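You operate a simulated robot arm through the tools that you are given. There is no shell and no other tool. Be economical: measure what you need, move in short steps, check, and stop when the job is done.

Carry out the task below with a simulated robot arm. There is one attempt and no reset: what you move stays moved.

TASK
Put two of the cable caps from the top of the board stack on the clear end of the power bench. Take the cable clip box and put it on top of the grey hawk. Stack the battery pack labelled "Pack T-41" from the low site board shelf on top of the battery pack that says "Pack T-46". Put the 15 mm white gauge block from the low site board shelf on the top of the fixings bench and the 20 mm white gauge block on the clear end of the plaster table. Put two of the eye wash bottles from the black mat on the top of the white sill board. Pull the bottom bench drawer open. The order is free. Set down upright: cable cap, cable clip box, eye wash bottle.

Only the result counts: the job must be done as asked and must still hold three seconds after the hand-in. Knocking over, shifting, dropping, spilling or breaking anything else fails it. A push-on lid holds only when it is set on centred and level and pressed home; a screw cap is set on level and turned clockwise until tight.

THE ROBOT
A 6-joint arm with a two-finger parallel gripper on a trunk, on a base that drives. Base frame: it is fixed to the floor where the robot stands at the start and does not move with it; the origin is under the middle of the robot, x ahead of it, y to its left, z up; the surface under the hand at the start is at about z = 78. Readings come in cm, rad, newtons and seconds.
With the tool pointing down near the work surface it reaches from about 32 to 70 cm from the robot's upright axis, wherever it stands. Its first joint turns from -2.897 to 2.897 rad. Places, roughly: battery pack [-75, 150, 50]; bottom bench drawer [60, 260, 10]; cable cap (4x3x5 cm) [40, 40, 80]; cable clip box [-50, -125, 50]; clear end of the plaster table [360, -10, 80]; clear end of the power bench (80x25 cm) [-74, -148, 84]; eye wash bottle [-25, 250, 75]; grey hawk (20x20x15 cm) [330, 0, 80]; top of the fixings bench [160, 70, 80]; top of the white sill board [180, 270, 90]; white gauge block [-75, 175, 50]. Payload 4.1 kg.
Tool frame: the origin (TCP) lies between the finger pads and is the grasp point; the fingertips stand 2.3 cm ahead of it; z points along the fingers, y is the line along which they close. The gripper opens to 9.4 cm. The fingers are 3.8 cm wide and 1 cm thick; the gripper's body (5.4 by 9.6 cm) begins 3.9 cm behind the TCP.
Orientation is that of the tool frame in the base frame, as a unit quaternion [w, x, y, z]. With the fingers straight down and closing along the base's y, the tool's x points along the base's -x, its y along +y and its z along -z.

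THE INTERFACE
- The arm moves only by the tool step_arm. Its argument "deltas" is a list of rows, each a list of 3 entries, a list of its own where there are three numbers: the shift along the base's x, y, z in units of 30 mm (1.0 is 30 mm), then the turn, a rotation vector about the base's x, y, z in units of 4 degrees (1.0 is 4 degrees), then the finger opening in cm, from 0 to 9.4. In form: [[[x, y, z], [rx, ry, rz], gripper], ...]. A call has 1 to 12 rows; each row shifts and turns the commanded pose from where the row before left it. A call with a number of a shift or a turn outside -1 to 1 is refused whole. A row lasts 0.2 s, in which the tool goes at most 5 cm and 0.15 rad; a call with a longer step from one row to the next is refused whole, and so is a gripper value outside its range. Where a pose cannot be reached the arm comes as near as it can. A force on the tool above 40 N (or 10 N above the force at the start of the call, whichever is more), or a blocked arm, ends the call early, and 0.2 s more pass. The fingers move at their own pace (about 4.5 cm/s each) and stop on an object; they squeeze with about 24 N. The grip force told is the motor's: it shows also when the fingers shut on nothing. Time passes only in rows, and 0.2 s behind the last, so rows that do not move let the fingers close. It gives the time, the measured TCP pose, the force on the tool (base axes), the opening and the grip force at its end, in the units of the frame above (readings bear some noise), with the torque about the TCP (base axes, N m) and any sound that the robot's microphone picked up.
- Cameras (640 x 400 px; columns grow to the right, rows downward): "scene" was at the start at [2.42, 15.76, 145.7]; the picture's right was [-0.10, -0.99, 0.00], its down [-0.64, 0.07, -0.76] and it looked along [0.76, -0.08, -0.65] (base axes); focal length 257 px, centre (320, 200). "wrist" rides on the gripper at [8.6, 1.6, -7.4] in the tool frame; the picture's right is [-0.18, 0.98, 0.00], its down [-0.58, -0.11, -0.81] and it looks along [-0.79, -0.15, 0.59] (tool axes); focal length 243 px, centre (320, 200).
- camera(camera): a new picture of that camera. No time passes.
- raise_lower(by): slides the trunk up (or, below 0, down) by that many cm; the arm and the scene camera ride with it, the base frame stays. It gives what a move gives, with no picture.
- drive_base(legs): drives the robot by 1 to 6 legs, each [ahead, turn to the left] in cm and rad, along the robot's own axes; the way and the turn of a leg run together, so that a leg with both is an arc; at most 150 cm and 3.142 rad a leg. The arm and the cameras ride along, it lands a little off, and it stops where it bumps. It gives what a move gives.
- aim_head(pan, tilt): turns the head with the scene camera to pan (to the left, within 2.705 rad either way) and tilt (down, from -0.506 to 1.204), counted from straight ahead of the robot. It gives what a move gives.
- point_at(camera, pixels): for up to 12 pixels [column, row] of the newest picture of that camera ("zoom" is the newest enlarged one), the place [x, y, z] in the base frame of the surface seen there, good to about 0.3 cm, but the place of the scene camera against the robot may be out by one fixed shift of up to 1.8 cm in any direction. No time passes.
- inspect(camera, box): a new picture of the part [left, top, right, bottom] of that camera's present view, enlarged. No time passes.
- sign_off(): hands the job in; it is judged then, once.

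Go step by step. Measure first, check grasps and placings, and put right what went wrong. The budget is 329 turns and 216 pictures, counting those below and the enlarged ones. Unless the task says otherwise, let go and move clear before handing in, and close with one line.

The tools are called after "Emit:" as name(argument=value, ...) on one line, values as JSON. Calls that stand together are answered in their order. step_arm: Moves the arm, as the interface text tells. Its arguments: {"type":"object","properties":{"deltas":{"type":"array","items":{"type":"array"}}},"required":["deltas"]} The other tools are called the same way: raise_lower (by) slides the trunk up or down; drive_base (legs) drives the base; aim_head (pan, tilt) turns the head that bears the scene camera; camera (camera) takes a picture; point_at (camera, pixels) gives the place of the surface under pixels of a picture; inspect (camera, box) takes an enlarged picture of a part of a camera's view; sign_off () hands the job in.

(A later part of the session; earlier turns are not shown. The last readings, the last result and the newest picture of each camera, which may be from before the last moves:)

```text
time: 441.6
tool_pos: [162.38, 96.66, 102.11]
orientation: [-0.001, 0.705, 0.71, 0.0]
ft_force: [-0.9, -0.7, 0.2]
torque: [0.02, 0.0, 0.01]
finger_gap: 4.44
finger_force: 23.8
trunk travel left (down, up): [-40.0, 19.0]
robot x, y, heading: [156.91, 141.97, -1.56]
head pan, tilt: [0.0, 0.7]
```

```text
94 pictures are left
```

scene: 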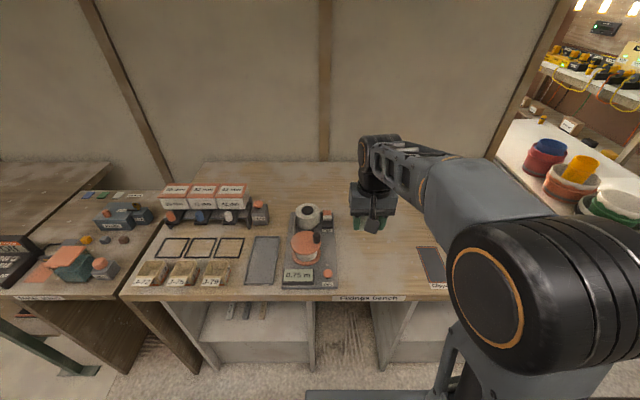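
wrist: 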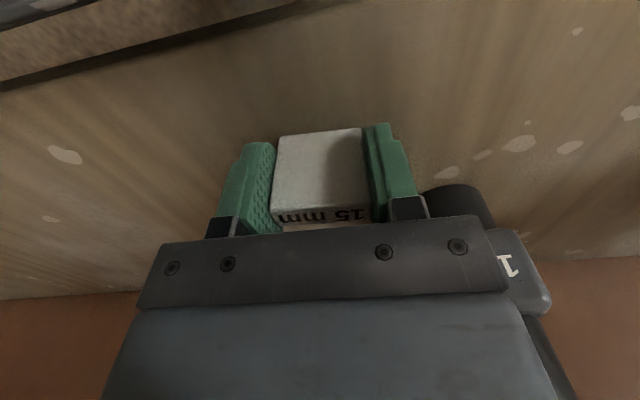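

Emit:
point_at(camera="scene", pixels=[[335, 250], [340, 290], [360, 250], [360, 270], [425, 260], [350, 200], [400, 260]])

Emit:
step_arm(deltas=[[[-0.9, -1, 0], [0, 0, 0], 0], [[-0.9, -1, 0], [0, 0, 0], 0], [[-0.9, -1, 0], [0, 0, 0], 0], [[0, -1, -0.5], [0, 0, 0], 0], [[0, -1, -0.8], [0, 0, 0], 0], [[0, -1, -0.8], [0, 0, 0], 0], [[0, 0, 0], [0, 0, 0], 0]])

Emit:
camera(camera="wrist")

```text
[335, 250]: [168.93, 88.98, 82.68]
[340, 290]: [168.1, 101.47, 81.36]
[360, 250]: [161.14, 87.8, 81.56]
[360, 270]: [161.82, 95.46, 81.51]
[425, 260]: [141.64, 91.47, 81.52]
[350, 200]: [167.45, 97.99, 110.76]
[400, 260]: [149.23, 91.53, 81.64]
```

```text
time: 443.2
tool_pos: [154.25, 78.64, 95.9]
orientation: [0.0, 0.705, 0.709, 0.0]
ft_force: [0.6, -0.2, -1.6]
torque: [0.03, 0.02, -0.02]
finger_gap: 4.41
finger_force: 23.9
trunk travel left (down, up): [-40.0, 19.0]
robot x, y, heading: [156.67, 141.78, -1.564]
head pan, tilt: [0.0, 0.7]
```

```text
93 pictures are left
```

wrist: 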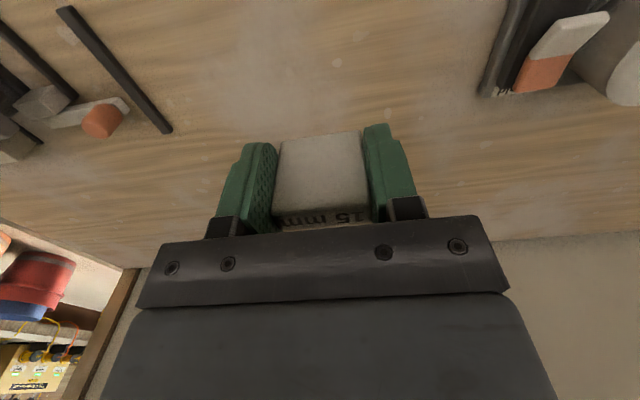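

Emit:
point_at(camera="wrist", pixels=[[320, 80], [200, 100], [450, 180], [170, 130]])

Emit:
step_arm(deltas=[[[0, 0, -1], [0, 0, 0], 0], [[0, 0, -1], [0, 0, 0], 0], [[0, 0, -1], [0, 0, 0], 0], [[0, 0, -0.8], [0, 0, 0], 0], [[0, 0, -0.1], [0, 0, 0], 0], [[0, 0, 0], [0, 0, 0], 0]])

```text
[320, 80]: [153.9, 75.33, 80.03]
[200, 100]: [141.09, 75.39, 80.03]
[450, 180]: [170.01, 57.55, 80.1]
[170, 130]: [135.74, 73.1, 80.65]
```

```text
time: 444.6
tool_pos: [154.35, 78.78, 83.98]
orientation: [0.0, 0.705, 0.71, 0.0]
ft_force: [-0.5, 0.4, -0.1]
torque: [-0.02, 0.0, -0.02]
finger_gap: 4.4
finger_force: 23.4
trunk travel left (down, up): [-40.0, 19.0]
robot x, y, heading: [156.86, 141.87, -1.562]
head pan, tilt: [0.0, 0.7]
```

Bench z is 80.03, so contact is expected at TCP ≈83.4.

Emit:
step_arm(deltas=[[[0, 0, -0.13], [0, 0, 0], 0], [[0, 0, 0], [0, 0, 0], 0]])

Emit:
step_arm(deltas=[[[0, 0, -0.06], [0, 0, 0], 0], [[0, 0, 0], [0, 0, 0], 0]])

Emit:
step_arm(deltas=[[[0, 0, -0.04], [0, 0, 0], 0], [[0, 0, 0], [0, 0, 0], 0]])

```text
time: 445.2
tool_pos: [154.32, 78.72, 83.65]
orientation: [-0.001, 0.705, 0.709, 0.0]
ft_force: [-0.1, 0.2, -1.3]
torque: [-0.03, 0.03, -0.02]
finger_gap: 4.43
finger_force: 24.0
trunk travel left (down, up): [-40.0, 19.0]
robot x, y, heading: [156.9, 141.6, -1.565]
head pan, tilt: [0.0, 0.7]
```

```text
time: 445.8
tool_pos: [154.32, 78.72, 83.53]
orientation: [0.0, 0.705, 0.71, 0.001]
ft_force: [-0.3, 0.7, 0.0]
torque: [0.01, 0.02, 0.01]
finger_gap: 4.42
finger_force: 23.6
trunk travel left (down, up): [-40.0, 19.0]
robot x, y, heading: [157.19, 141.68, -1.566]
head pan, tilt: [0.0, 0.7]
```

```text
time: 446.4
tool_pos: [154.36, 78.69, 83.33]
orientation: [0.0, 0.704, 0.71, 0.0]
ft_force: [-0.2, -0.5, 1.1]
torque: [0.02, 0.04, 0.01]
finger_gap: 4.44
finger_force: 23.6
trunk travel left (down, up): [-40.0, 19.0]
robot x, y, heading: [156.77, 141.62, -1.56]
head pan, tilt: [0.0, 0.7]
```

Emit:
step_arm(deltas=[[[0, 0, -0.03], [0, 0, 0], 0], [[0, 0, 0], [0, 0, 0], 0]])

Emit:
step_arm(deltas=[[[0, 0, 0.02], [0, 0, 0], 4.6], [[0, 0, 0], [0, 0, 0], 6.5], [[0, 0, 0], [0, 0, 0], 6.5], [[0, 0, 0.5], [0, 0, 0], 6.5], [[0, 0, 1], [0, 0, 0], 6.5], [[0, 0, 1], [0, 0, 0], 6.5], [[0, 0, 1], [0, 0, 0], 6.5], [[0, 0, 1], [0, 0, 0], 9.4], [[0, 0.5, 1], [0, 0, 0], 9.4], [[0, 1, 0.5], [0, 0, 0], 9.4], [[0, 1, 0], [0, 0, 0], 9.4], [[0, 1, 0], [0, 0, 0], 9.4]])

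Emit:
camera(camera="wrist")

```text
time: 447.0
tool_pos: [154.46, 78.62, 83.31]
orientation: [0.001, 0.705, 0.71, -0.001]
ft_force: [0.5, 0.4, -0.4]
torque: [-0.01, 0.0, -0.02]
finger_gap: 4.46
finger_force: 23.8
trunk travel left (down, up): [-40.0, 19.0]
robot x, y, heading: [156.63, 141.84, -1.564]
head pan, tilt: [0.0, 0.7]
```

```text
time: 449.6
tool_pos: [154.51, 89.43, 101.4]
orientation: [0.0, 0.705, 0.709, 0.0]
ft_force: [1.4, -0.3, -0.2]
torque: [0.04, 0.01, 0.0]
finger_gap: 9.39
finger_force: 0.0
trunk travel left (down, up): [-40.0, 19.0]
robot x, y, heading: [156.38, 141.96, -1.564]
head pan, tilt: [0.0, 0.7]
```

```text
92 pictures are left
```

wrist: 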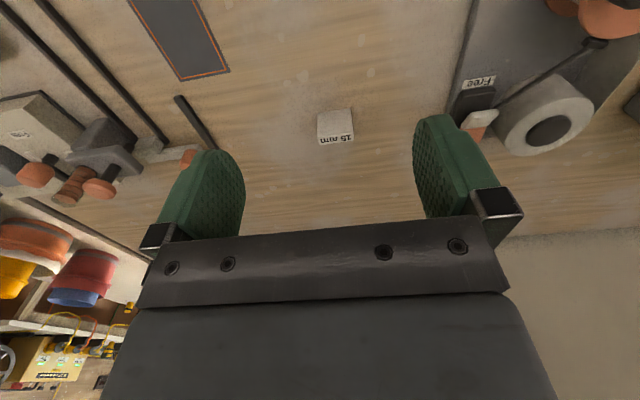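

The 15 mm block stands on the bench. I turn round to look at the sill board bench.

Emit:
step_arm(deltas=[[[0, 1, 0.5], [0, 0, 0], 9.4], [[0, 1, 0.5], [0, 0, 0], 9.4], [[0, 1, 0.5], [0, 0, 0], 9.4]])

Emit:
drive_base(legs=[[0, 3.13], [20, 0]])

Emit:
aim_head(pan=0.1, tilt=0.5)

Emit:
camera(camera="scene")

```text
time: 450.4
tool_pos: [154.31, 98.34, 105.85]
orientation: [0.0, 0.705, 0.709, 0.001]
ft_force: [0.1, -0.1, -0.8]
torque: [0.04, 0.04, 0.01]
finger_gap: 9.4
finger_force: 0.0
trunk travel left (down, up): [-40.0, 19.0]
robot x, y, heading: [156.96, 142.24, -1.561]
head pan, tilt: [0.0, 0.7]
```

```text
time: 459.2
tool_pos: [163.52, 205.31, 105.78]
orientation: [0.001, -0.685, 0.729, 0.0]
ft_force: [0.5, -0.6, 0.3]
torque: [-0.01, -0.01, -0.01]
finger_gap: 9.37
finger_force: 0.1
trunk travel left (down, up): [-40.0, 19.0]
robot x, y, heading: [157.89, 161.88, 1.506]
head pan, tilt: [0.0, 0.7]
```

```text
time: 459.9
tool_pos: [163.43, 205.2, 105.89]
orientation: [0.001, -0.684, 0.729, 0.0]
ft_force: [-0.6, 0.0, -1.1]
torque: [0.01, -0.03, -0.03]
finger_gap: 9.4
finger_force: 0.0
trunk travel left (down, up): [-40.0, 19.0]
robot x, y, heading: [158.29, 161.68, 1.503]
head pan, tilt: [0.099, 0.499]
```

```text
91 pictures are left
```

scene: 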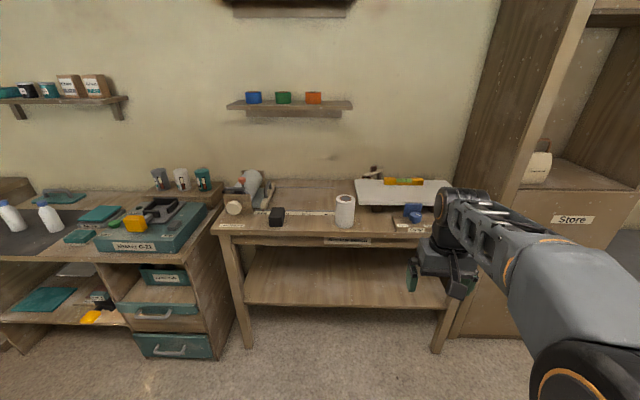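

Emit:
inspect(camera="scene", box=[210, 150, 470, 260])

Emit:
point_at(camera="scene", pixels=[[358, 183], [362, 202], [385, 195], [430, 200], [445, 185], [400, 188], [345, 210], [415, 212], [330, 228], [372, 182], [50, 215], [12, 218]])

```text
2.46 times, centred on (340, 205) of scene
```

zoom: 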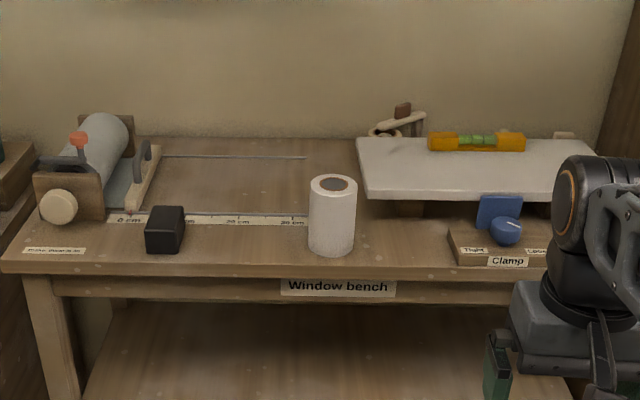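

```text
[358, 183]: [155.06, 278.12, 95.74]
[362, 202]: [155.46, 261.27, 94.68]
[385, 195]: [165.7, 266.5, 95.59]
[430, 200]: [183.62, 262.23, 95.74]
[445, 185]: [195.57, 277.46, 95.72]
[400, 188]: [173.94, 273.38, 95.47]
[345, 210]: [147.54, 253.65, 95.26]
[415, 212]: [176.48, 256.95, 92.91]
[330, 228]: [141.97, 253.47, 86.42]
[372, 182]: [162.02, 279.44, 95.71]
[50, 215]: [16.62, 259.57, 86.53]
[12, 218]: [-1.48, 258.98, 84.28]
```

Sill board: x 155–196, y 261–280, top z≈94.1. Now I drive to the eye-wash bottles at x≈17.

Emit:
drive_base(legs=[[0, 1.635], [141, 0], [0, -1.571], [25, 0]])

Emit:
aim_head(pan=0, tilt=0.6)

Emit:
camera(camera="scene")

```text
time: 476.3
tool_pos: [15.95, 227.75, 105.96]
orientation: [0.0, 0.716, -0.698, 0.0]
ft_force: [-0.1, -0.8, -0.5]
torque: [0.01, 0.01, 0.0]
finger_gap: 9.41
finger_force: 0.0
trunk travel left (down, up): [-40.0, 19.0]
robot x, y, heading: [14.43, 184.07, 1.593]
head pan, tilt: [0.099, 0.499]
```

```text
time: 476.9
tool_pos: [16.0, 227.74, 105.86]
orientation: [-0.001, 0.716, -0.698, 0.0]
ft_force: [0.7, 0.4, 1.0]
torque: [-0.04, 0.0, 0.0]
finger_gap: 9.4
finger_force: 0.0
trunk travel left (down, up): [-40.0, 19.0]
robot x, y, heading: [14.4, 184.26, 1.594]
head pan, tilt: [0.0, 0.6]
```

```text
89 pictures are left
```

scene: 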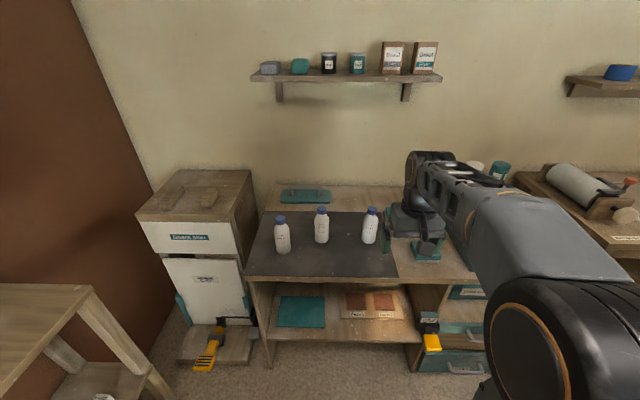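

Emit:
inspect(camera="scene", box=[260, 190, 400, 270])

Emit:
point_at(camera="scene", pixels=[[371, 225], [371, 210], [371, 240], [364, 230], [376, 230], [321, 225], [321, 209], [322, 240], [282, 240], [340, 255], [380, 272], [400, 250]])

Emit:
camera(camera="wrist")

```text
4.57 times, centred on (330, 230) of scene
```

zoom: 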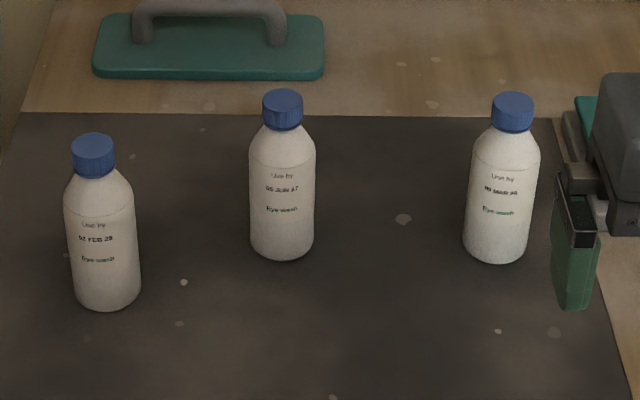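

```text
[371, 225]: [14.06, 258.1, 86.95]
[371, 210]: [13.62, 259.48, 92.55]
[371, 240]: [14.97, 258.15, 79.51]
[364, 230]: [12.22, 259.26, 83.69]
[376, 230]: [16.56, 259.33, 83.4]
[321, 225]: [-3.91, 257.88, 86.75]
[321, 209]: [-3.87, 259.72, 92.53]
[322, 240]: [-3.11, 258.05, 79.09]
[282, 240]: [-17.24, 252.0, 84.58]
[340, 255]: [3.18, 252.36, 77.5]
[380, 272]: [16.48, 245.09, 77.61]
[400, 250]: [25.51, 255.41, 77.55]
```

```text
87 pictures are left
```

wrist: 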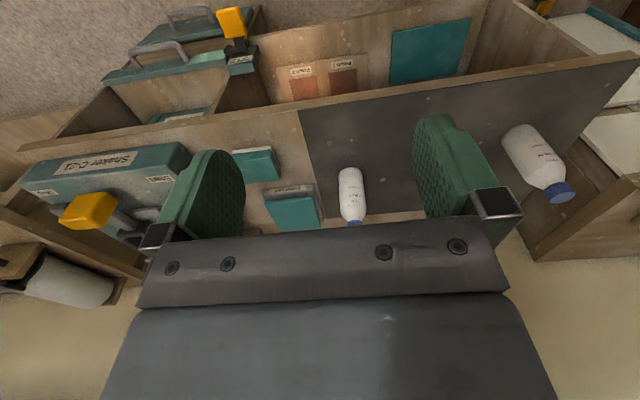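

Bottles are about 15.5 cm tall (mat z≈76.1), so I'll grip the blue cap from above. I drive closer and look with the wrist camera.

Emit:
drive_base(legs=[[16, 0]])

Emit:
camera(camera="wrist")

```text
time: 478.4
tool_pos: [15.63, 243.84, 105.87]
orientation: [0.0, 0.716, -0.698, -0.001]
ft_force: [-0.4, -0.6, -0.7]
torque: [0.0, -0.04, -0.01]
finger_gap: 9.4
finger_force: 0.0
trunk travel left (down, up): [-40.0, 19.0]
robot x, y, heading: [13.84, 200.53, 1.593]
head pan, tilt: [0.0, 0.6]
```

```text
86 pictures are left
```

wrist: 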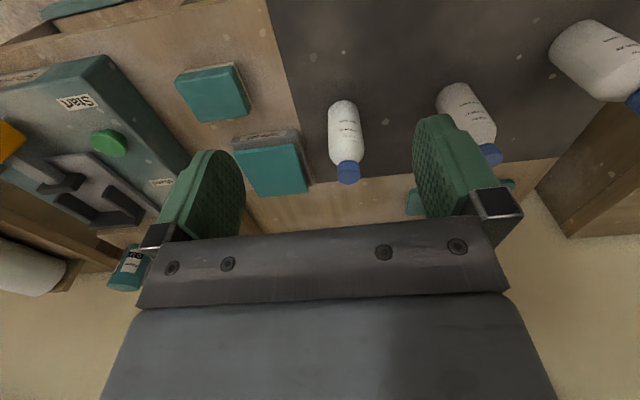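

Emit:
inspect(camera="wrist", box=[310, 90, 390, 195])

Emit:
point_at(camera="wrist", pixels=[[348, 178], [340, 176], [356, 176], [348, 183], [348, 165], [345, 140], [342, 110], [490, 155], [465, 120]])

```text
3.81 times, centred on (350, 142) of wrist
```

zoom: 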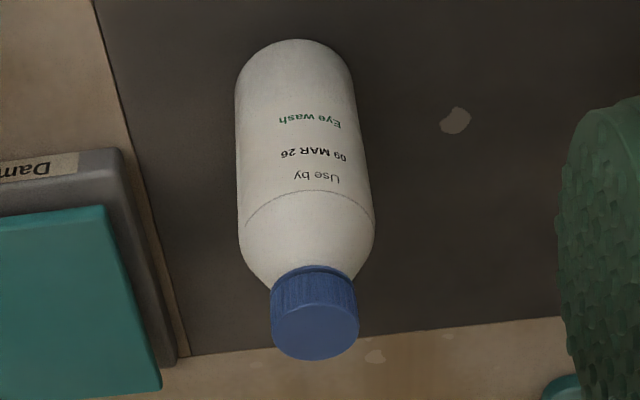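

```text
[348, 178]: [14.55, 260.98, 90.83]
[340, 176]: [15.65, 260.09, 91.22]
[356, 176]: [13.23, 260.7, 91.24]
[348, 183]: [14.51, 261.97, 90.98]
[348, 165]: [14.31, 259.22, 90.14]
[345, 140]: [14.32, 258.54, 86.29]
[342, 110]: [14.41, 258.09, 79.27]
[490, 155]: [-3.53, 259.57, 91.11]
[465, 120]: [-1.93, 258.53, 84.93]
```

Cap centre (14.45,260.9), top 91.1. I move above and down to grip the cap.

Emit:
step_arm(deltas=[[[-0.4, 1, 0], [0, 0, 0], 7], [[0, 1, 0], [0, 0, 0], 7], [[0, 1, 0], [0, 0, 0], 7], [[0, 1, 0], [0, 0, 0], 7], [[0, 1, 0], [0, 0, 0], 7], [[0, 0.7, 0], [0, 0, 0], 7], [[0, 0, -1], [0, 0, 0], 7], [[0, 0, -1], [0, 0, 0], 7], [[0, 0, -1], [0, 0, 0], 7], [[0, 0, 0], [0, 0, 0], 7]])

Emit:
camera(camera="wrist")

```text
time: 480.6
tool_pos: [14.37, 260.93, 96.84]
orientation: [0.0, 0.716, -0.698, 0.0]
ft_force: [0.4, 0.0, 0.7]
torque: [-0.01, -0.01, 0.01]
finger_gap: 6.99
finger_force: 0.0
trunk travel left (down, up): [-40.0, 19.0]
robot x, y, heading: [13.95, 200.24, 1.593]
head pan, tilt: [0.0, 0.6]
```

```text
84 pictures are left
```

wrist: 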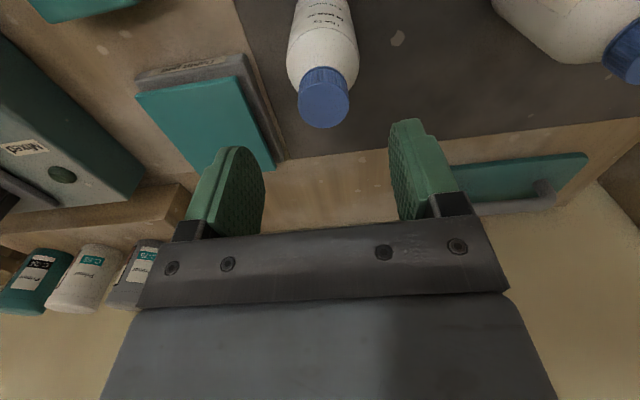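

Emit:
point_at(camera="wrist", pixels=[[324, 103], [324, 85], [324, 122], [302, 105], [346, 105], [322, 75]])

Emit:
step_arm(deltas=[[[0, 0, -0.8], [0, 0, 0], 7], [[0, 0, -0.8], [0, 0, 0], 7], [[0, 0, -0.4], [0, 0, 0], 7], [[0, 0, 0], [0, 0, 0], 4], [[0, 0, 0], [0, 0, 0], 0], [[0, 0, 0], [0, 0, 0], 0], [[0, 0, 0], [0, 0, 0], 0]])

Emit:
camera(camera="wrist")

```text
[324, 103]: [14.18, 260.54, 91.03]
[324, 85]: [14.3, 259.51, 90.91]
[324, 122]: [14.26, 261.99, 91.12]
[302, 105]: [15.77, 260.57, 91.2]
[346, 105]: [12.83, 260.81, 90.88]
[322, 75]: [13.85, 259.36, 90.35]
```

```text
time: 482.2
tool_pos: [14.4, 261.11, 90.86]
orientation: [0.0, 0.716, -0.699, 0.0]
ft_force: [-1.3, -0.1, 1.2]
torque: [0.02, 0.07, -0.01]
finger_gap: 3.14
finger_force: 23.6
trunk travel left (down, up): [-40.0, 19.0]
robot x, y, heading: [13.98, 200.34, 1.593]
head pan, tilt: [0.0, 0.6]
```

```text
83 pictures are left
```

wrist: 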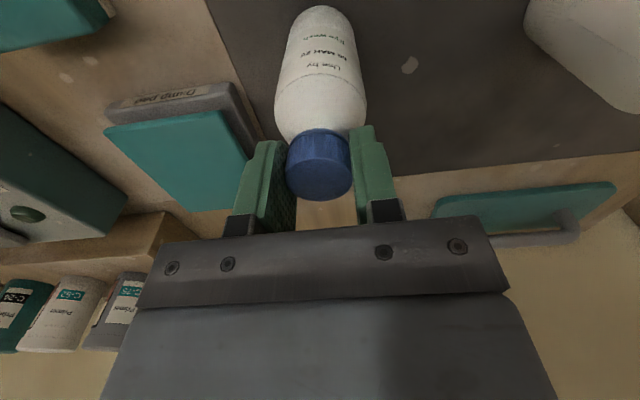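

Cap gripped (3.14). Lift and check.

Emit:
step_arm(deltas=[[[0, 0, 0.4], [0, 0, 0], 0], [[0, 0, 0.6], [0, 0, 0], 0], [[0, 0, 1], [0, 0, 0], 0], [[0, 0, 1], [0, 0, 0], 0], [[0, 0, 1], [0, 0, 0], 0], [[0, 0, 1], [0, 0, 0], 0], [[0, 0, 1], [0, 0, 0], 0], [[0, 0, 1], [0, 0, 0], 0], [[0, 0, 0], [0, 0, 0], 0]])

Emit:
camera(camera="wrist")

```text
time: 484.2
tool_pos: [14.51, 260.98, 112.15]
orientation: [-0.001, 0.716, -0.698, 0.0]
ft_force: [-0.5, 0.4, -2.2]
torque: [-0.02, -0.04, -0.03]
finger_gap: 3.11
finger_force: 24.0
trunk travel left (down, up): [-40.0, 19.0]
robot x, y, heading: [13.85, 200.32, 1.597]
head pan, tilt: [0.0, 0.6]
```

```text
82 pictures are left
```

wrist: 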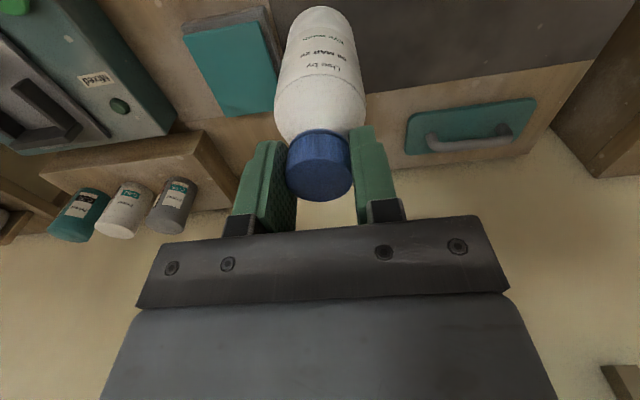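

Emit:
drive_base(legs=[[-35, 0], [0, -1.595], [150, 0], [0, 1.571]])

Emit:
aim_head(pan=0, tilt=0.55)

Emit:
camera(camera="scene")

```text
time: 501.0
tool_pos: [163.71, 226.04, 112.11]
orientation: [-0.001, -0.706, 0.708, 0.0]
ft_force: [0.6, 0.5, -2.1]
torque: [0.02, 0.0, -0.03]
finger_gap: 3.13
finger_force: 24.2
trunk travel left (down, up): [-40.0, 19.0]
robot x, y, heading: [161.51, 165.6, 1.566]
head pan, tilt: [0.0, 0.6]
```

```text
time: 501.6
tool_pos: [163.78, 226.03, 112.08]
orientation: [0.0, -0.706, 0.708, 0.0]
ft_force: [-0.1, 0.3, -2.3]
torque: [0.01, -0.02, 0.02]
finger_gap: 3.11
finger_force: 24.0
trunk travel left (down, up): [-40.0, 19.0]
robot x, y, heading: [161.15, 165.56, 1.574]
head pan, tilt: [0.0, 0.55]
```

```text
81 pictures are left
```

scene: 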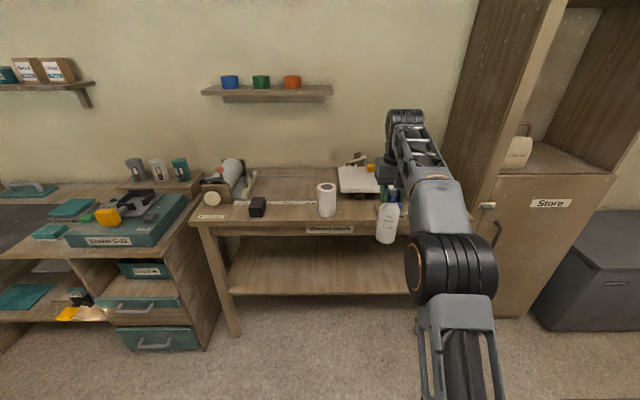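

I drive 42 cm forward over the board.

Emit:
drive_base(legs=[[42, 0]])

Emit:
camera(camera="wrist")

Emit:
camera(camera="scene")

```text
time: 504.2
tool_pos: [163.65, 267.93, 112.01]
orientation: [0.0, 0.708, -0.706, 0.0]
ft_force: [0.6, 0.7, -2.5]
torque: [-0.05, 0.02, -0.02]
finger_gap: 3.11
finger_force: 24.1
trunk travel left (down, up): [-40.0, 19.0]
robot x, y, heading: [161.21, 207.25, 1.571]
head pan, tilt: [0.0, 0.55]
```

```text
80 pictures are left
```

wrist: 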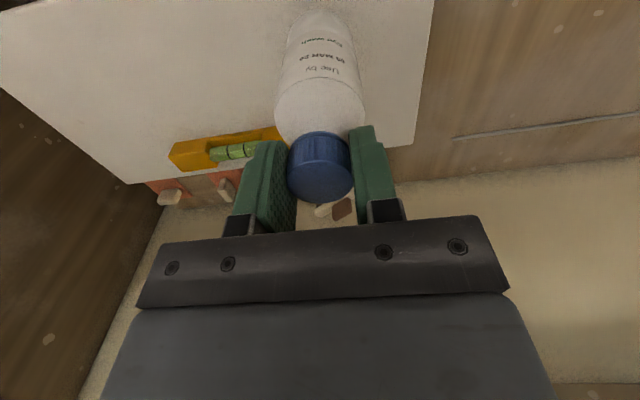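

```text
79 pictures are left
```

scene: 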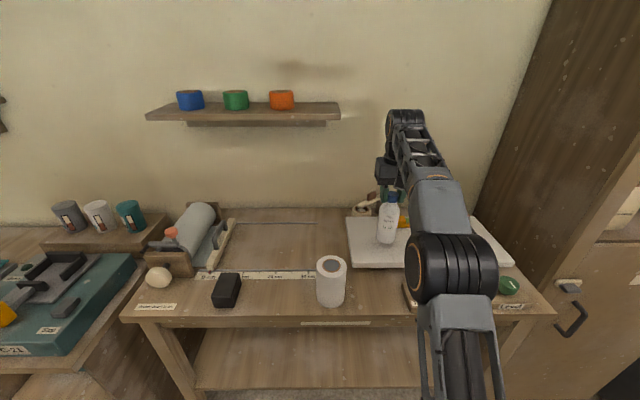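

Emit:
point_at(camera="wrist", pixels=[[220, 60], [420, 40], [410, 130], [250, 20], [200, 160], [280, 130], [100, 100], [250, 150]])

Emit:
point_at(camera="scene", pixels=[[350, 262], [400, 262], [347, 225], [440, 262], [415, 215], [338, 115], [505, 265]])

```text
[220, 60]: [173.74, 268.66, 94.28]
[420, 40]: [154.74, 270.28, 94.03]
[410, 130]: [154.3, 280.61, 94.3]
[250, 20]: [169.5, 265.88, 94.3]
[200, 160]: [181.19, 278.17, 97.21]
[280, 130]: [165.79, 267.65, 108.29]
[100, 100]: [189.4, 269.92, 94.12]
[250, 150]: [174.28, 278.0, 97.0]
```

```text
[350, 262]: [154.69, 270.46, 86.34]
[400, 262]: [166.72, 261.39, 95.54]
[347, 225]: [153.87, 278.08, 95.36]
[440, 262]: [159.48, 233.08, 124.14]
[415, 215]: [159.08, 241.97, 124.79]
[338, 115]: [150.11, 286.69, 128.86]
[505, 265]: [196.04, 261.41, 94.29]
```

Board surface is z 94.2. I shift to x≈173 and lower.

Emit:
step_arm(deltas=[[[1, 0, 0], [0, 0, 0], 0], [[1, 0.1, 0], [0, 0, 0], 0], [[1, 0, 0], [0, 0, 0], 0], [[0, 0, -0.5], [0, 0, 0], 0], [[0, 0, -0.3], [0, 0, 0], 0], [[0, 0, 0], [0, 0, 0], 0]])

Emit:
step_arm(deltas=[[[0, 0, -0.13], [0, 0, 0], 0], [[0, 0, 0], [0, 0, 0], 0]])

Emit:
step_arm(deltas=[[[0, 0, -0.06], [0, 0, 0], 0], [[0, 0, 0], [0, 0, 0], 0]])

```text
time: 505.6
tool_pos: [172.54, 268.38, 109.6]
orientation: [0.0, 0.708, -0.707, 0.0]
ft_force: [0.1, -0.5, -2.9]
torque: [-0.04, 0.02, -0.02]
finger_gap: 3.13
finger_force: 24.8
trunk travel left (down, up): [-40.0, 19.0]
robot x, y, heading: [161.42, 207.2, 1.574]
head pan, tilt: [0.0, 0.55]
```

```text
time: 506.2
tool_pos: [172.55, 268.33, 109.06]
orientation: [0.0, 0.708, -0.707, 0.0]
ft_force: [0.1, 0.1, -2.9]
torque: [-0.01, -0.03, 0.0]
finger_gap: 3.12
finger_force: 24.0
trunk travel left (down, up): [-40.0, 19.0]
robot x, y, heading: [161.38, 207.13, 1.574]
head pan, tilt: [0.0, 0.55]
```

```text
time: 506.8
tool_pos: [172.54, 268.26, 109.06]
orientation: [0.0, 0.707, -0.707, 0.0]
ft_force: [-0.1, 0.3, -2.2]
torque: [0.01, 0.04, -0.03]
finger_gap: 3.12
finger_force: 24.0
trunk travel left (down, up): [-40.0, 19.0]
robot x, y, heading: [161.33, 207.21, 1.567]
head pan, tilt: [0.0, 0.55]
```

Emit:
step_arm(deltas=[[[0, 0, -0.05], [0, 0, 0], 0], [[0, 0, 0], [0, 0, 0], 0]])

Emit:
step_arm(deltas=[[[0, 0, -0.04], [0, 0, 0], 0], [[0, 0, 0], [0, 0, 0], 0]])

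Emit:
step_arm(deltas=[[[0, 0, -0.03], [0, 0, 0], 0], [[0, 0, 0], [0, 0, 0], 0]])

```text
time: 507.4
tool_pos: [172.52, 268.15, 108.97]
orientation: [-0.002, 0.708, -0.706, -0.001]
ft_force: [0.2, 1.7, 6.5]
torque: [0.12, 0.1, -0.04]
finger_gap: 3.1
finger_force: 23.7
trunk travel left (down, up): [-40.0, 19.0]
robot x, y, heading: [161.32, 207.26, 1.567]
head pan, tilt: [0.0, 0.55]
```

```text
time: 508.0
tool_pos: [172.58, 268.12, 109.0]
orientation: [-0.002, 0.708, -0.707, -0.001]
ft_force: [0.9, 3.3, 19.9]
torque: [0.12, 0.08, 0.0]
finger_gap: 3.1
finger_force: 24.3
trunk travel left (down, up): [-40.0, 19.0]
robot x, y, heading: [161.68, 206.97, 1.572]
head pan, tilt: [0.0, 0.55]
```

```text
time: 508.6
tool_pos: [172.63, 267.93, 108.84]
orientation: [-0.002, 0.708, -0.707, -0.001]
ft_force: [0.7, 3.7, 24.3]
torque: [0.02, 0.07, -0.1]
finger_gap: 3.16
finger_force: 24.5
trunk travel left (down, up): [-40.0, 19.0]
robot x, y, heading: [161.59, 207.31, 1.57]
head pan, tilt: [0.0, 0.55]
```

Seated. I ease up and release.

Emit:
step_arm(deltas=[[[0, 0, 0.09], [0, 0, 0], 0], [[0, 0, 0], [0, 0, 0], 3.6], [[0, 0, 0], [0, 0, 0], 5.5], [[0, 0, 0], [0, 0, 0], 5.5], [[0, 0, 0.5], [0, 0, 0], 5.5], [[0, 0, 0.8], [0, 0, 0], 5.5], [[0, 0, 0.8], [0, 0, 0], 5.5], [[0, 0, 0.8], [0, 0, 0], 5.5]])

Emit:
camera(camera="wrist")

Emit:
camera(camera="scene")

```text
time: 510.4
tool_pos: [172.2, 266.05, 116.12]
orientation: [-0.001, 0.708, -0.706, 0.0]
ft_force: [-0.7, 0.5, -0.4]
torque: [0.01, 0.0, -0.01]
finger_gap: 5.49
finger_force: 0.1
out of reach, approached as far as the arm can: row 7, 8
trunk travel left (down, up): [-40.0, 19.0]
robot x, y, heading: [161.26, 207.47, 1.575]
head pan, tilt: [0.0, 0.55]
```

```text
78 pictures are left
```

wrist: 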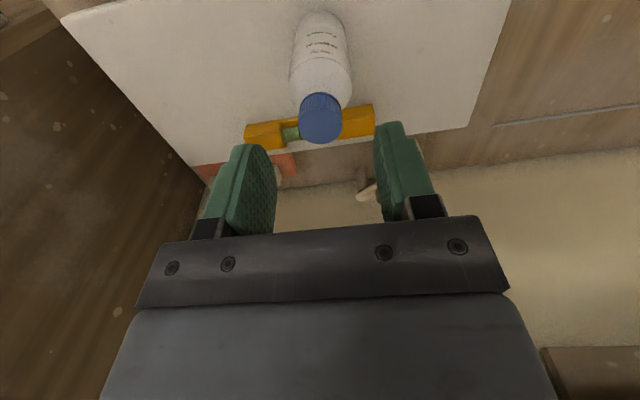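

```text
77 pictures are left
```

scene: 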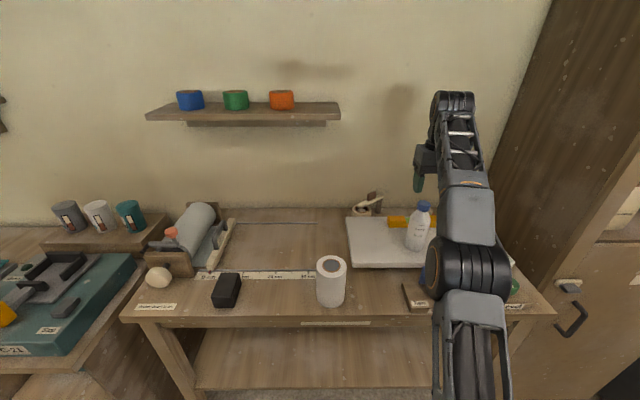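

The bottle stands on the board at (417,230). Back to the mat for the second bottle.

Emit:
drive_base(legs=[[-40, 0], [0, 1.566], [150, 0], [14, 0], [0, -1.571], [25, 0]])

Emit:
camera(camera="wrist")

```text
time: 529.8
tool_pos: [14.76, 253.22, 115.96]
orientation: [0.001, -0.695, 0.719, 0.0]
ft_force: [-0.7, -0.8, -0.3]
torque: [-0.01, -0.03, -0.02]
finger_gap: 5.49
finger_force: 0.1
trunk travel left (down, up): [-40.0, 19.0]
robot x, y, heading: [1.9, 194.7, 1.533]
head pan, tilt: [0.0, 0.55]
```

```text
76 pictures are left
```

wrist: 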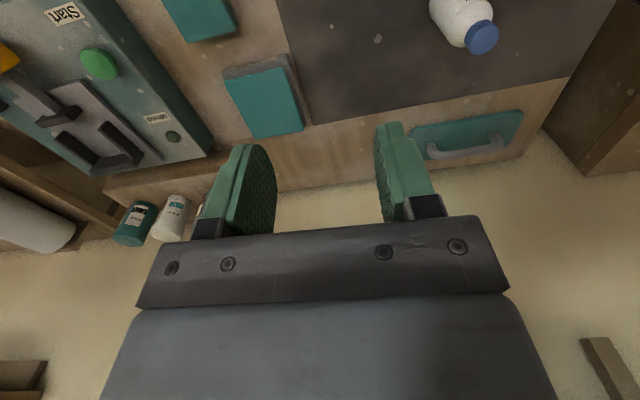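

Emit:
step_arm(deltas=[[[-1, 0, -0.5], [0, 0, 0], 7], [[-1, 0, -0.5], [0, 0, 0], 7], [[-1, 0, -0.5], [0, 0, 0], 7], [[-1, 0, -0.5], [0, 0, 0], 7], [[-1, 0, -0.5], [0, 0, 0], 7], [[-1, 0, -0.5], [0, 0, 0], 7], [[0, 0, -0.3], [0, 0, 0], 7], [[0, 0, 0], [0, 0, 0], 7]])

Emit:
camera(camera="wrist")

```text
time: 531.6
tool_pos: [-3.31, 253.23, 106.14]
orientation: [0.001, -0.695, 0.719, -0.001]
ft_force: [-0.9, 0.2, 0.0]
torque: [0.01, -0.01, 0.0]
finger_gap: 7.0
finger_force: 0.1
trunk travel left (down, up): [-40.0, 19.0]
robot x, y, heading: [2.44, 194.45, 1.536]
head pan, tilt: [0.0, 0.55]
```

```text
75 pictures are left
```

wrist: 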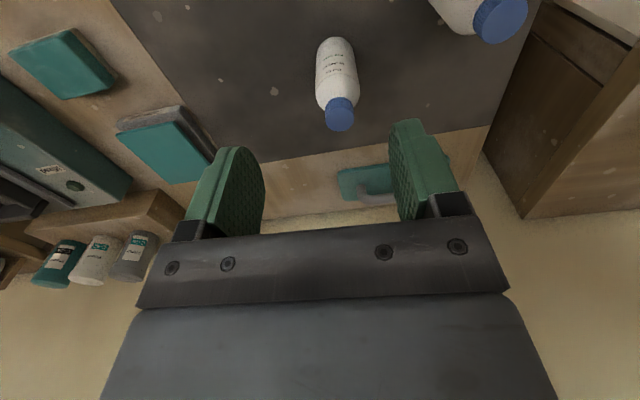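

Emit:
point_at(camera="wrist", pixels=[[340, 118], [340, 106], [340, 128], [327, 118], [353, 118]])

```text
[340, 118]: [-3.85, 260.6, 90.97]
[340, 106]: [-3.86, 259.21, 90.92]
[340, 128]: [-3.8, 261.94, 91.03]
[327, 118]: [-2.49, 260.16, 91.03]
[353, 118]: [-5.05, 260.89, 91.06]
```

Emit:
step_arm(deltas=[[[-0.17, 0.83, 0], [0, 0, 0], 7], [[0, 0.82, 0], [0, 0, 0], 7], [[0, 0.82, 0], [0, 0, 0], 7], [[0, 0, -1], [0, 0, 0], 7], [[0, 0, -1], [0, 0, 0], 7], [[0, 0, -1], [0, 0, 0], 7], [[0, 0, -0.8], [0, 0, 0], 7], [[0, 0, -0.8], [0, 0, 0], 7], [[0, 0, -0.5], [0, 0, 0], 7], [[0, 0, 0], [0, 0, 0], 7]])

Emit:
camera(camera="wrist")

```text
time: 533.8
tool_pos: [-3.77, 259.88, 90.45]
orientation: [0.001, -0.696, 0.718, 0.0]
ft_force: [0.2, -0.3, -0.6]
torque: [0.0, 0.0, 0.0]
finger_gap: 7.0
finger_force: 0.0
out of reach, approached as far as the arm can: row 3
trunk travel left (down, up): [-40.0, 19.0]
robot x, y, heading: [2.0, 194.8, 1.534]
head pan, tilt: [0.0, 0.55]
```

```text
74 pictures are left
```

wrist: 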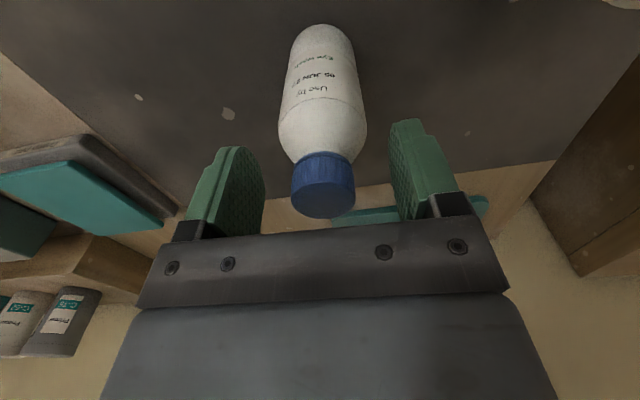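

Emit:
step_arm(deltas=[[[0, 0.23, 0.12], [0, 0, 0], 7], [[0, 0, 0], [0, 0, 0], 4], [[0, 0, 0], [0, 0, 0], 0], [[0, 0, 0], [0, 0, 0], 0], [[0, 0, 0], [0, 0, 0], 0]])

Emit:
step_arm(deltas=[[[0, 0, 0.4], [0, 0, 0], 0], [[0, -0.1, 0.6], [0, 0, 0], 0], [[0, -0.3, 0.7], [0, 0, 0], 0], [[0, -0.3, 0.8], [0, 0, 0], 0], [[0, -0.5, 0.8], [0, 0, 0], 0], [[0, -0.8, 1], [0, 0, 0], 0], [[0, -0.8, 1], [0, 0, 0], 0], [[0, -0.8, 1], [0, 0, 0], 0], [[0, -0.8, 1], [0, 0, 0], 0], [[0, 0, 0], [0, 0, 0], 0]])

Emit:
camera(camera="wrist")

```text
time: 535.0
tool_pos: [-3.8, 260.67, 90.83]
orientation: [0.001, -0.695, 0.719, 0.0]
ft_force: [0.0, 0.6, -0.2]
torque: [0.02, -0.01, -0.04]
finger_gap: 3.11
finger_force: 24.5
trunk travel left (down, up): [-40.0, 19.0]
robot x, y, heading: [2.27, 194.77, 1.535]
head pan, tilt: [0.0, 0.55]
```

```text
time: 537.2
tool_pos: [-3.67, 247.37, 112.85]
orientation: [0.001, -0.695, 0.719, -0.001]
ft_force: [0.1, -0.5, -2.4]
torque: [-0.02, -0.01, -0.03]
finger_gap: 3.1
finger_force: 24.1
trunk travel left (down, up): [-40.0, 19.0]
robot x, y, heading: [2.01, 194.63, 1.535]
head pan, tilt: [0.0, 0.55]
```

```text
73 pictures are left
```

wrist: 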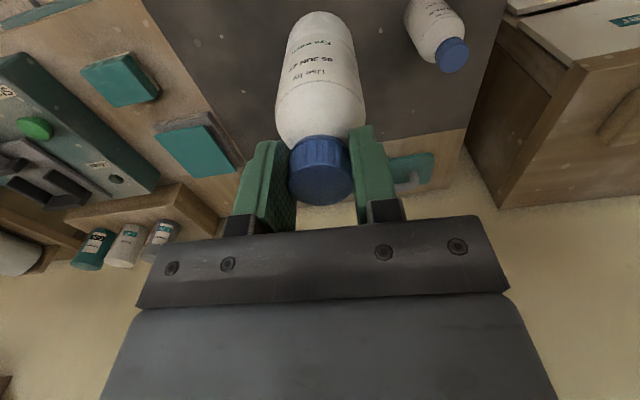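

Held. I raise the trunk 5 cm for reach and drive to the sill board.

Emit:
raise_lower(by=5)

Emit:
drive_base(legs=[[-30, 0], [0, -1.535], [150, 0], [17, 0], [0, 1.571], [36, 0]])

Emit:
camera(camera="wrist")

Emit:
camera(camera="scene")

```text
time: 538.1
tool_pos: [-3.66, 247.48, 117.86]
orientation: [0.001, -0.696, 0.718, 0.0]
ft_force: [0.2, -0.9, -2.7]
torque: [-0.02, -0.02, 0.03]
finger_gap: 3.12
finger_force: 24.2
trunk travel left (down, up): [-45.0, 14.0]
robot x, y, heading: [1.96, 194.23, 1.532]
head pan, tilt: [0.0, 0.55]
```

```text
time: 557.6
tool_pos: [161.92, 253.49, 117.9]
orientation: [0.001, -0.695, 0.719, 0.0]
ft_force: [-0.3, 0.4, -3.1]
torque: [-0.01, 0.0, -0.01]
finger_gap: 3.16
finger_force: 24.2
trunk travel left (down, up): [-45.0, 14.0]
robot x, y, heading: [167.52, 200.55, 1.536]
head pan, tilt: [0.0, 0.55]
```

```text
72 pictures are left
```

wrist: 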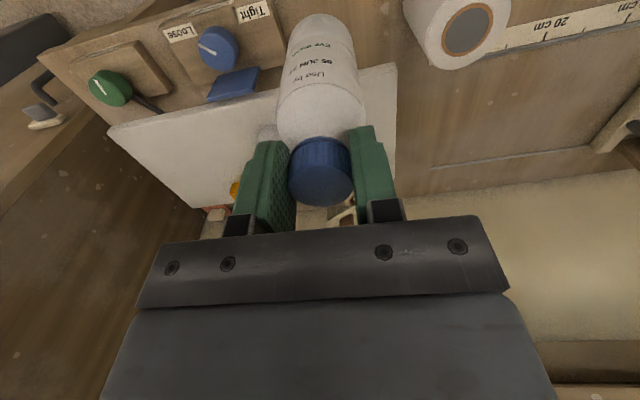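

```text
71 pictures are left
```

scene: 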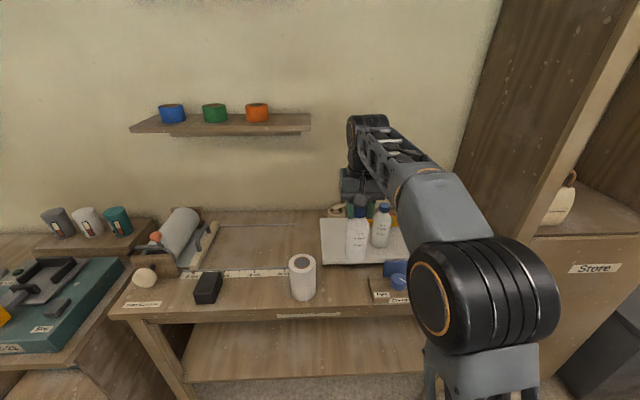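

Emit:
drive_base(legs=[[6.5, 0]])

Emit:
step_arm(deltas=[[[-0.2, 0.9, 0], [0, 0, 0], 0], [[0, 0.9, -0.4], [0, 0, 0], 0], [[0, 0.85, -0.5], [0, 0, 0], 0], [[0, 0, -0.5], [0, 0, 0], 0], [[0, 0, -0.5], [0, 0, 0], 0], [[0, 0, -0.4], [0, 0, 0], 0], [[0, 0, 0], [0, 0, 0], 0]])

Emit:
camera(camera="wrist")

```text
time: 558.6
tool_pos: [162.2, 260.06, 117.74]
orientation: [0.0, -0.695, 0.719, 0.0]
ft_force: [0.2, 0.0, -2.0]
torque: [-0.01, -0.01, 0.01]
finger_gap: 3.1
finger_force: 24.1
trunk travel left (down, up): [-45.0, 14.0]
robot x, y, heading: [167.73, 207.46, 1.537]
head pan, tilt: [0.0, 0.55]
```

```text
time: 560.2
tool_pos: [161.62, 267.84, 110.99]
orientation: [0.001, -0.695, 0.719, -0.001]
ft_force: [-0.4, -0.2, -3.2]
torque: [0.0, 0.0, 0.01]
finger_gap: 3.12
finger_force: 24.1
trunk travel left (down, up): [-45.0, 14.0]
robot x, y, heading: [167.58, 207.21, 1.538]
head pan, tilt: [0.0, 0.55]
```

```text
70 pictures are left
```

wrist: 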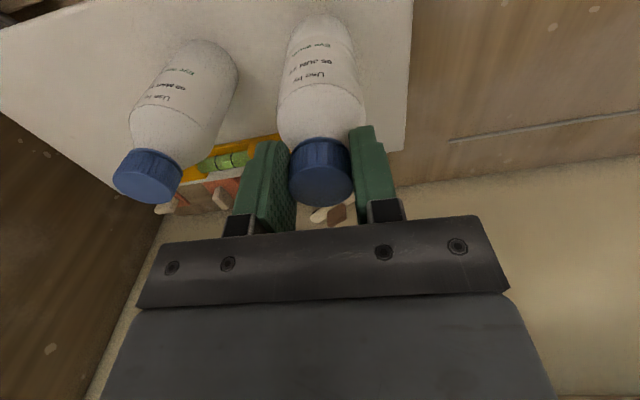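

Emit:
step_arm(deltas=[[[0, 0, -0.4], [0, 0, 0], 0], [[0, 0, -0.2], [0, 0, 0], 0], [[0, 0, 0], [0, 0, 0], 0]])

Emit:
step_arm(deltas=[[[0, 0, -0.06], [0, 0, 0], 0], [[0, 0, 0], [0, 0, 0], 0]])

Emit:
step_arm(deltas=[[[0, 0, -0.04], [0, 0, 0], 0], [[0, 0, 0], [0, 0, 0], 0]])

```text
time: 561.0
tool_pos: [161.63, 267.85, 109.08]
orientation: [0.001, -0.695, 0.719, -0.001]
ft_force: [-0.1, -0.3, -2.4]
torque: [0.0, -0.01, 0.03]
finger_gap: 3.12
finger_force: 24.0
trunk travel left (down, up): [-45.0, 14.0]
robot x, y, heading: [167.88, 207.41, 1.54]
head pan, tilt: [0.0, 0.55]
```

```text
time: 561.6
tool_pos: [161.7, 267.96, 109.02]
orientation: [0.002, -0.695, 0.719, 0.0]
ft_force: [1.3, 0.1, 3.4]
torque: [0.06, -0.03, -0.02]
finger_gap: 3.1
finger_force: 24.1
trunk travel left (down, up): [-45.0, 14.0]
robot x, y, heading: [167.82, 207.04, 1.533]
head pan, tilt: [0.0, 0.55]
```

```text
time: 562.2
tool_pos: [161.56, 267.94, 109.09]
orientation: [0.002, -0.695, 0.719, 0.001]
ft_force: [1.3, 3.2, 16.1]
torque: [0.11, 0.04, -0.03]
finger_gap: 3.14
finger_force: 23.6
trunk travel left (down, up): [-45.0, 14.0]
robot x, y, heading: [167.76, 207.47, 1.535]
head pan, tilt: [0.0, 0.55]
```

Seated. Release and lift, then back away.

Emit:
step_arm(deltas=[[[0, 0, 0.05], [0, 0, 0], 0], [[0, 0, 0], [0, 0, 0], 3.6], [[0, 0, 0], [0, 0, 0], 5.5], [[0, 0, 0], [0, 0, 0], 5.5], [[0, 0, 0.5], [0, 0, 0], 5.5], [[0, 0, 0.8], [0, 0, 0], 5.5], [[0, 0, 0.8], [0, 0, 0], 5.5]])

Emit:
camera(camera="wrist")

Emit:
drive_base(legs=[[-42, 0]])

Emit:
camera(camera="scene")

```text
time: 563.8
tool_pos: [161.73, 268.03, 115.35]
orientation: [0.001, -0.696, 0.718, 0.001]
ft_force: [0.4, 0.6, 0.5]
torque: [0.0, -0.02, 0.02]
finger_gap: 5.5
finger_force: 0.0
trunk travel left (down, up): [-45.0, 14.0]
robot x, y, heading: [167.87, 207.31, 1.537]
head pan, tilt: [0.0, 0.55]
```

```text
69 pictures are left
```

wrist: 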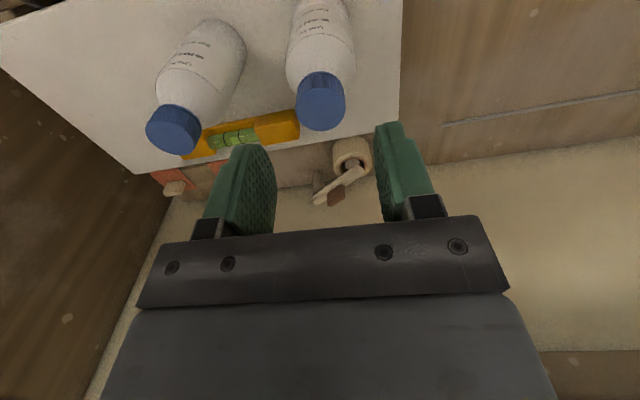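

```text
time: 566.4
tool_pos: [160.27, 226.52, 115.3]
orientation: [0.002, -0.695, 0.719, 0.0]
ft_force: [-1.1, 0.8, -0.3]
torque: [-0.01, 0.02, 0.03]
finger_gap: 5.52
finger_force: 0.0
trunk travel left (down, up): [-45.0, 14.0]
robot x, y, heading: [166.15, 165.65, 1.528]
head pan, tilt: [0.0, 0.55]
```

```text
68 pictures are left
```

scene: 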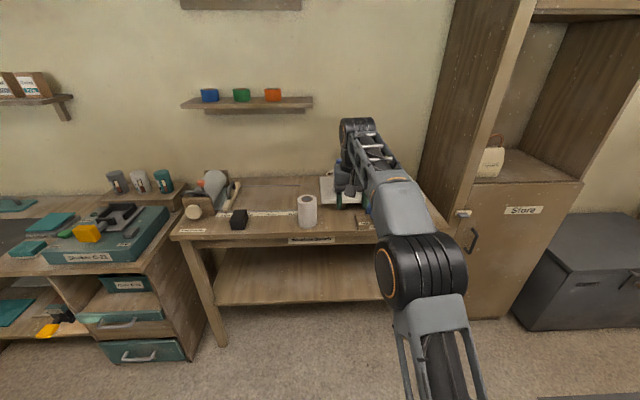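

Both bottles stand. Now the bottom drawer: I inspect its handle.

Emit:
inspect(camera="scene", box=[70, 260, 230, 380])

Emit:
point_at(camera="scene", pixels=[[138, 356], [125, 354], [152, 352], [140, 343], [105, 345], [183, 350], [130, 323], [140, 362]])

```text
3.33 times, centred on (150, 320) of scene
```

zoom: 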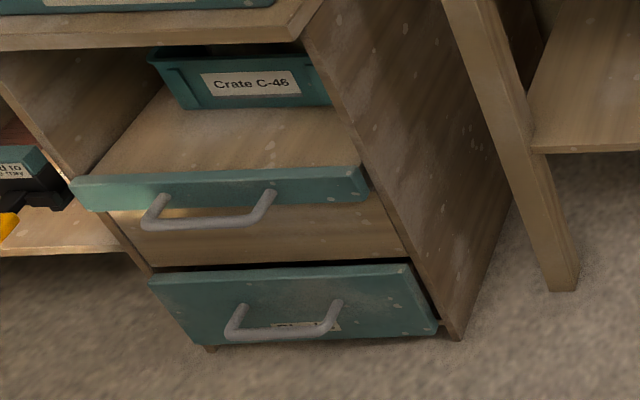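

```text
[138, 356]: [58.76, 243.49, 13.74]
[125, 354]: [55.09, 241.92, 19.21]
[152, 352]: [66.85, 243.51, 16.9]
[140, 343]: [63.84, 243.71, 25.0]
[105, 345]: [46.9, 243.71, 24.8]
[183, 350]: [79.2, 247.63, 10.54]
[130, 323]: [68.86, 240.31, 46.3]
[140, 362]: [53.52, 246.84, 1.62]
```

The bottom drawer's bar handle is at about x 61, y≈240, z≈16.5. I drive in front of it and lower the trunk.

Emit:
drive_base(legs=[[0, 1.613], [105, 0], [0, -1.571]])

Emit:
raise_lower(by=-40)

Emit:
aim_head(pan=-0.1, tilt=0.7)

Emit:
camera(camera="scene")

```text
time: 579.4
tool_pos: [50.37, 226.22, 115.24]
orientation: [-0.001, 0.722, -0.692, 0.001]
ft_force: [0.0, -0.3, 0.7]
torque: [0.02, 0.04, 0.02]
finger_gap: 5.48
finger_force: 0.0
trunk travel left (down, up): [-45.0, 14.0]
robot x, y, heading: [61.19, 165.95, 1.613]
head pan, tilt: [0.0, 0.55]
```

```text
time: 583.2
tool_pos: [50.42, 225.99, 75.29]
orientation: [-0.002, 0.722, -0.692, 0.0]
ft_force: [0.2, -0.4, -0.7]
torque: [-0.03, 0.03, 0.0]
finger_gap: 5.49
finger_force: 0.0
trunk travel left (down, up): [-5.0, 54.0]
robot x, y, heading: [61.11, 166.0, 1.614]
head pan, tilt: [0.0, 0.55]
```

```text
time: 583.9
tool_pos: [50.36, 226.09, 75.36]
orientation: [-0.001, 0.722, -0.692, 0.0]
ft_force: [-0.5, 0.0, 0.3]
torque: [0.02, 0.01, 0.0]
finger_gap: 5.5
finger_force: 0.0
trunk travel left (down, up): [-5.0, 54.0]
robot x, y, heading: [61.29, 166.0, 1.614]
head pan, tilt: [-0.099, 0.7]
```

```text
66 pictures are left
```

scene: 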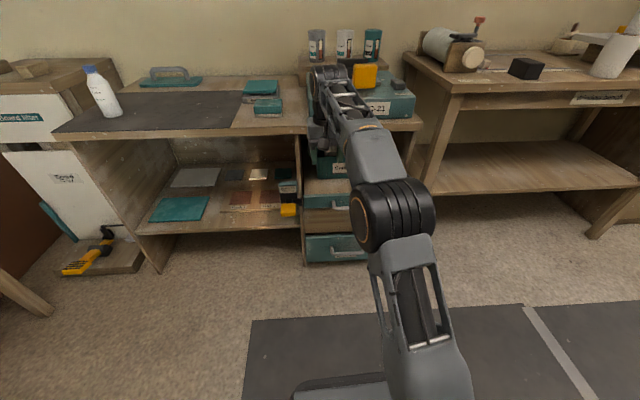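

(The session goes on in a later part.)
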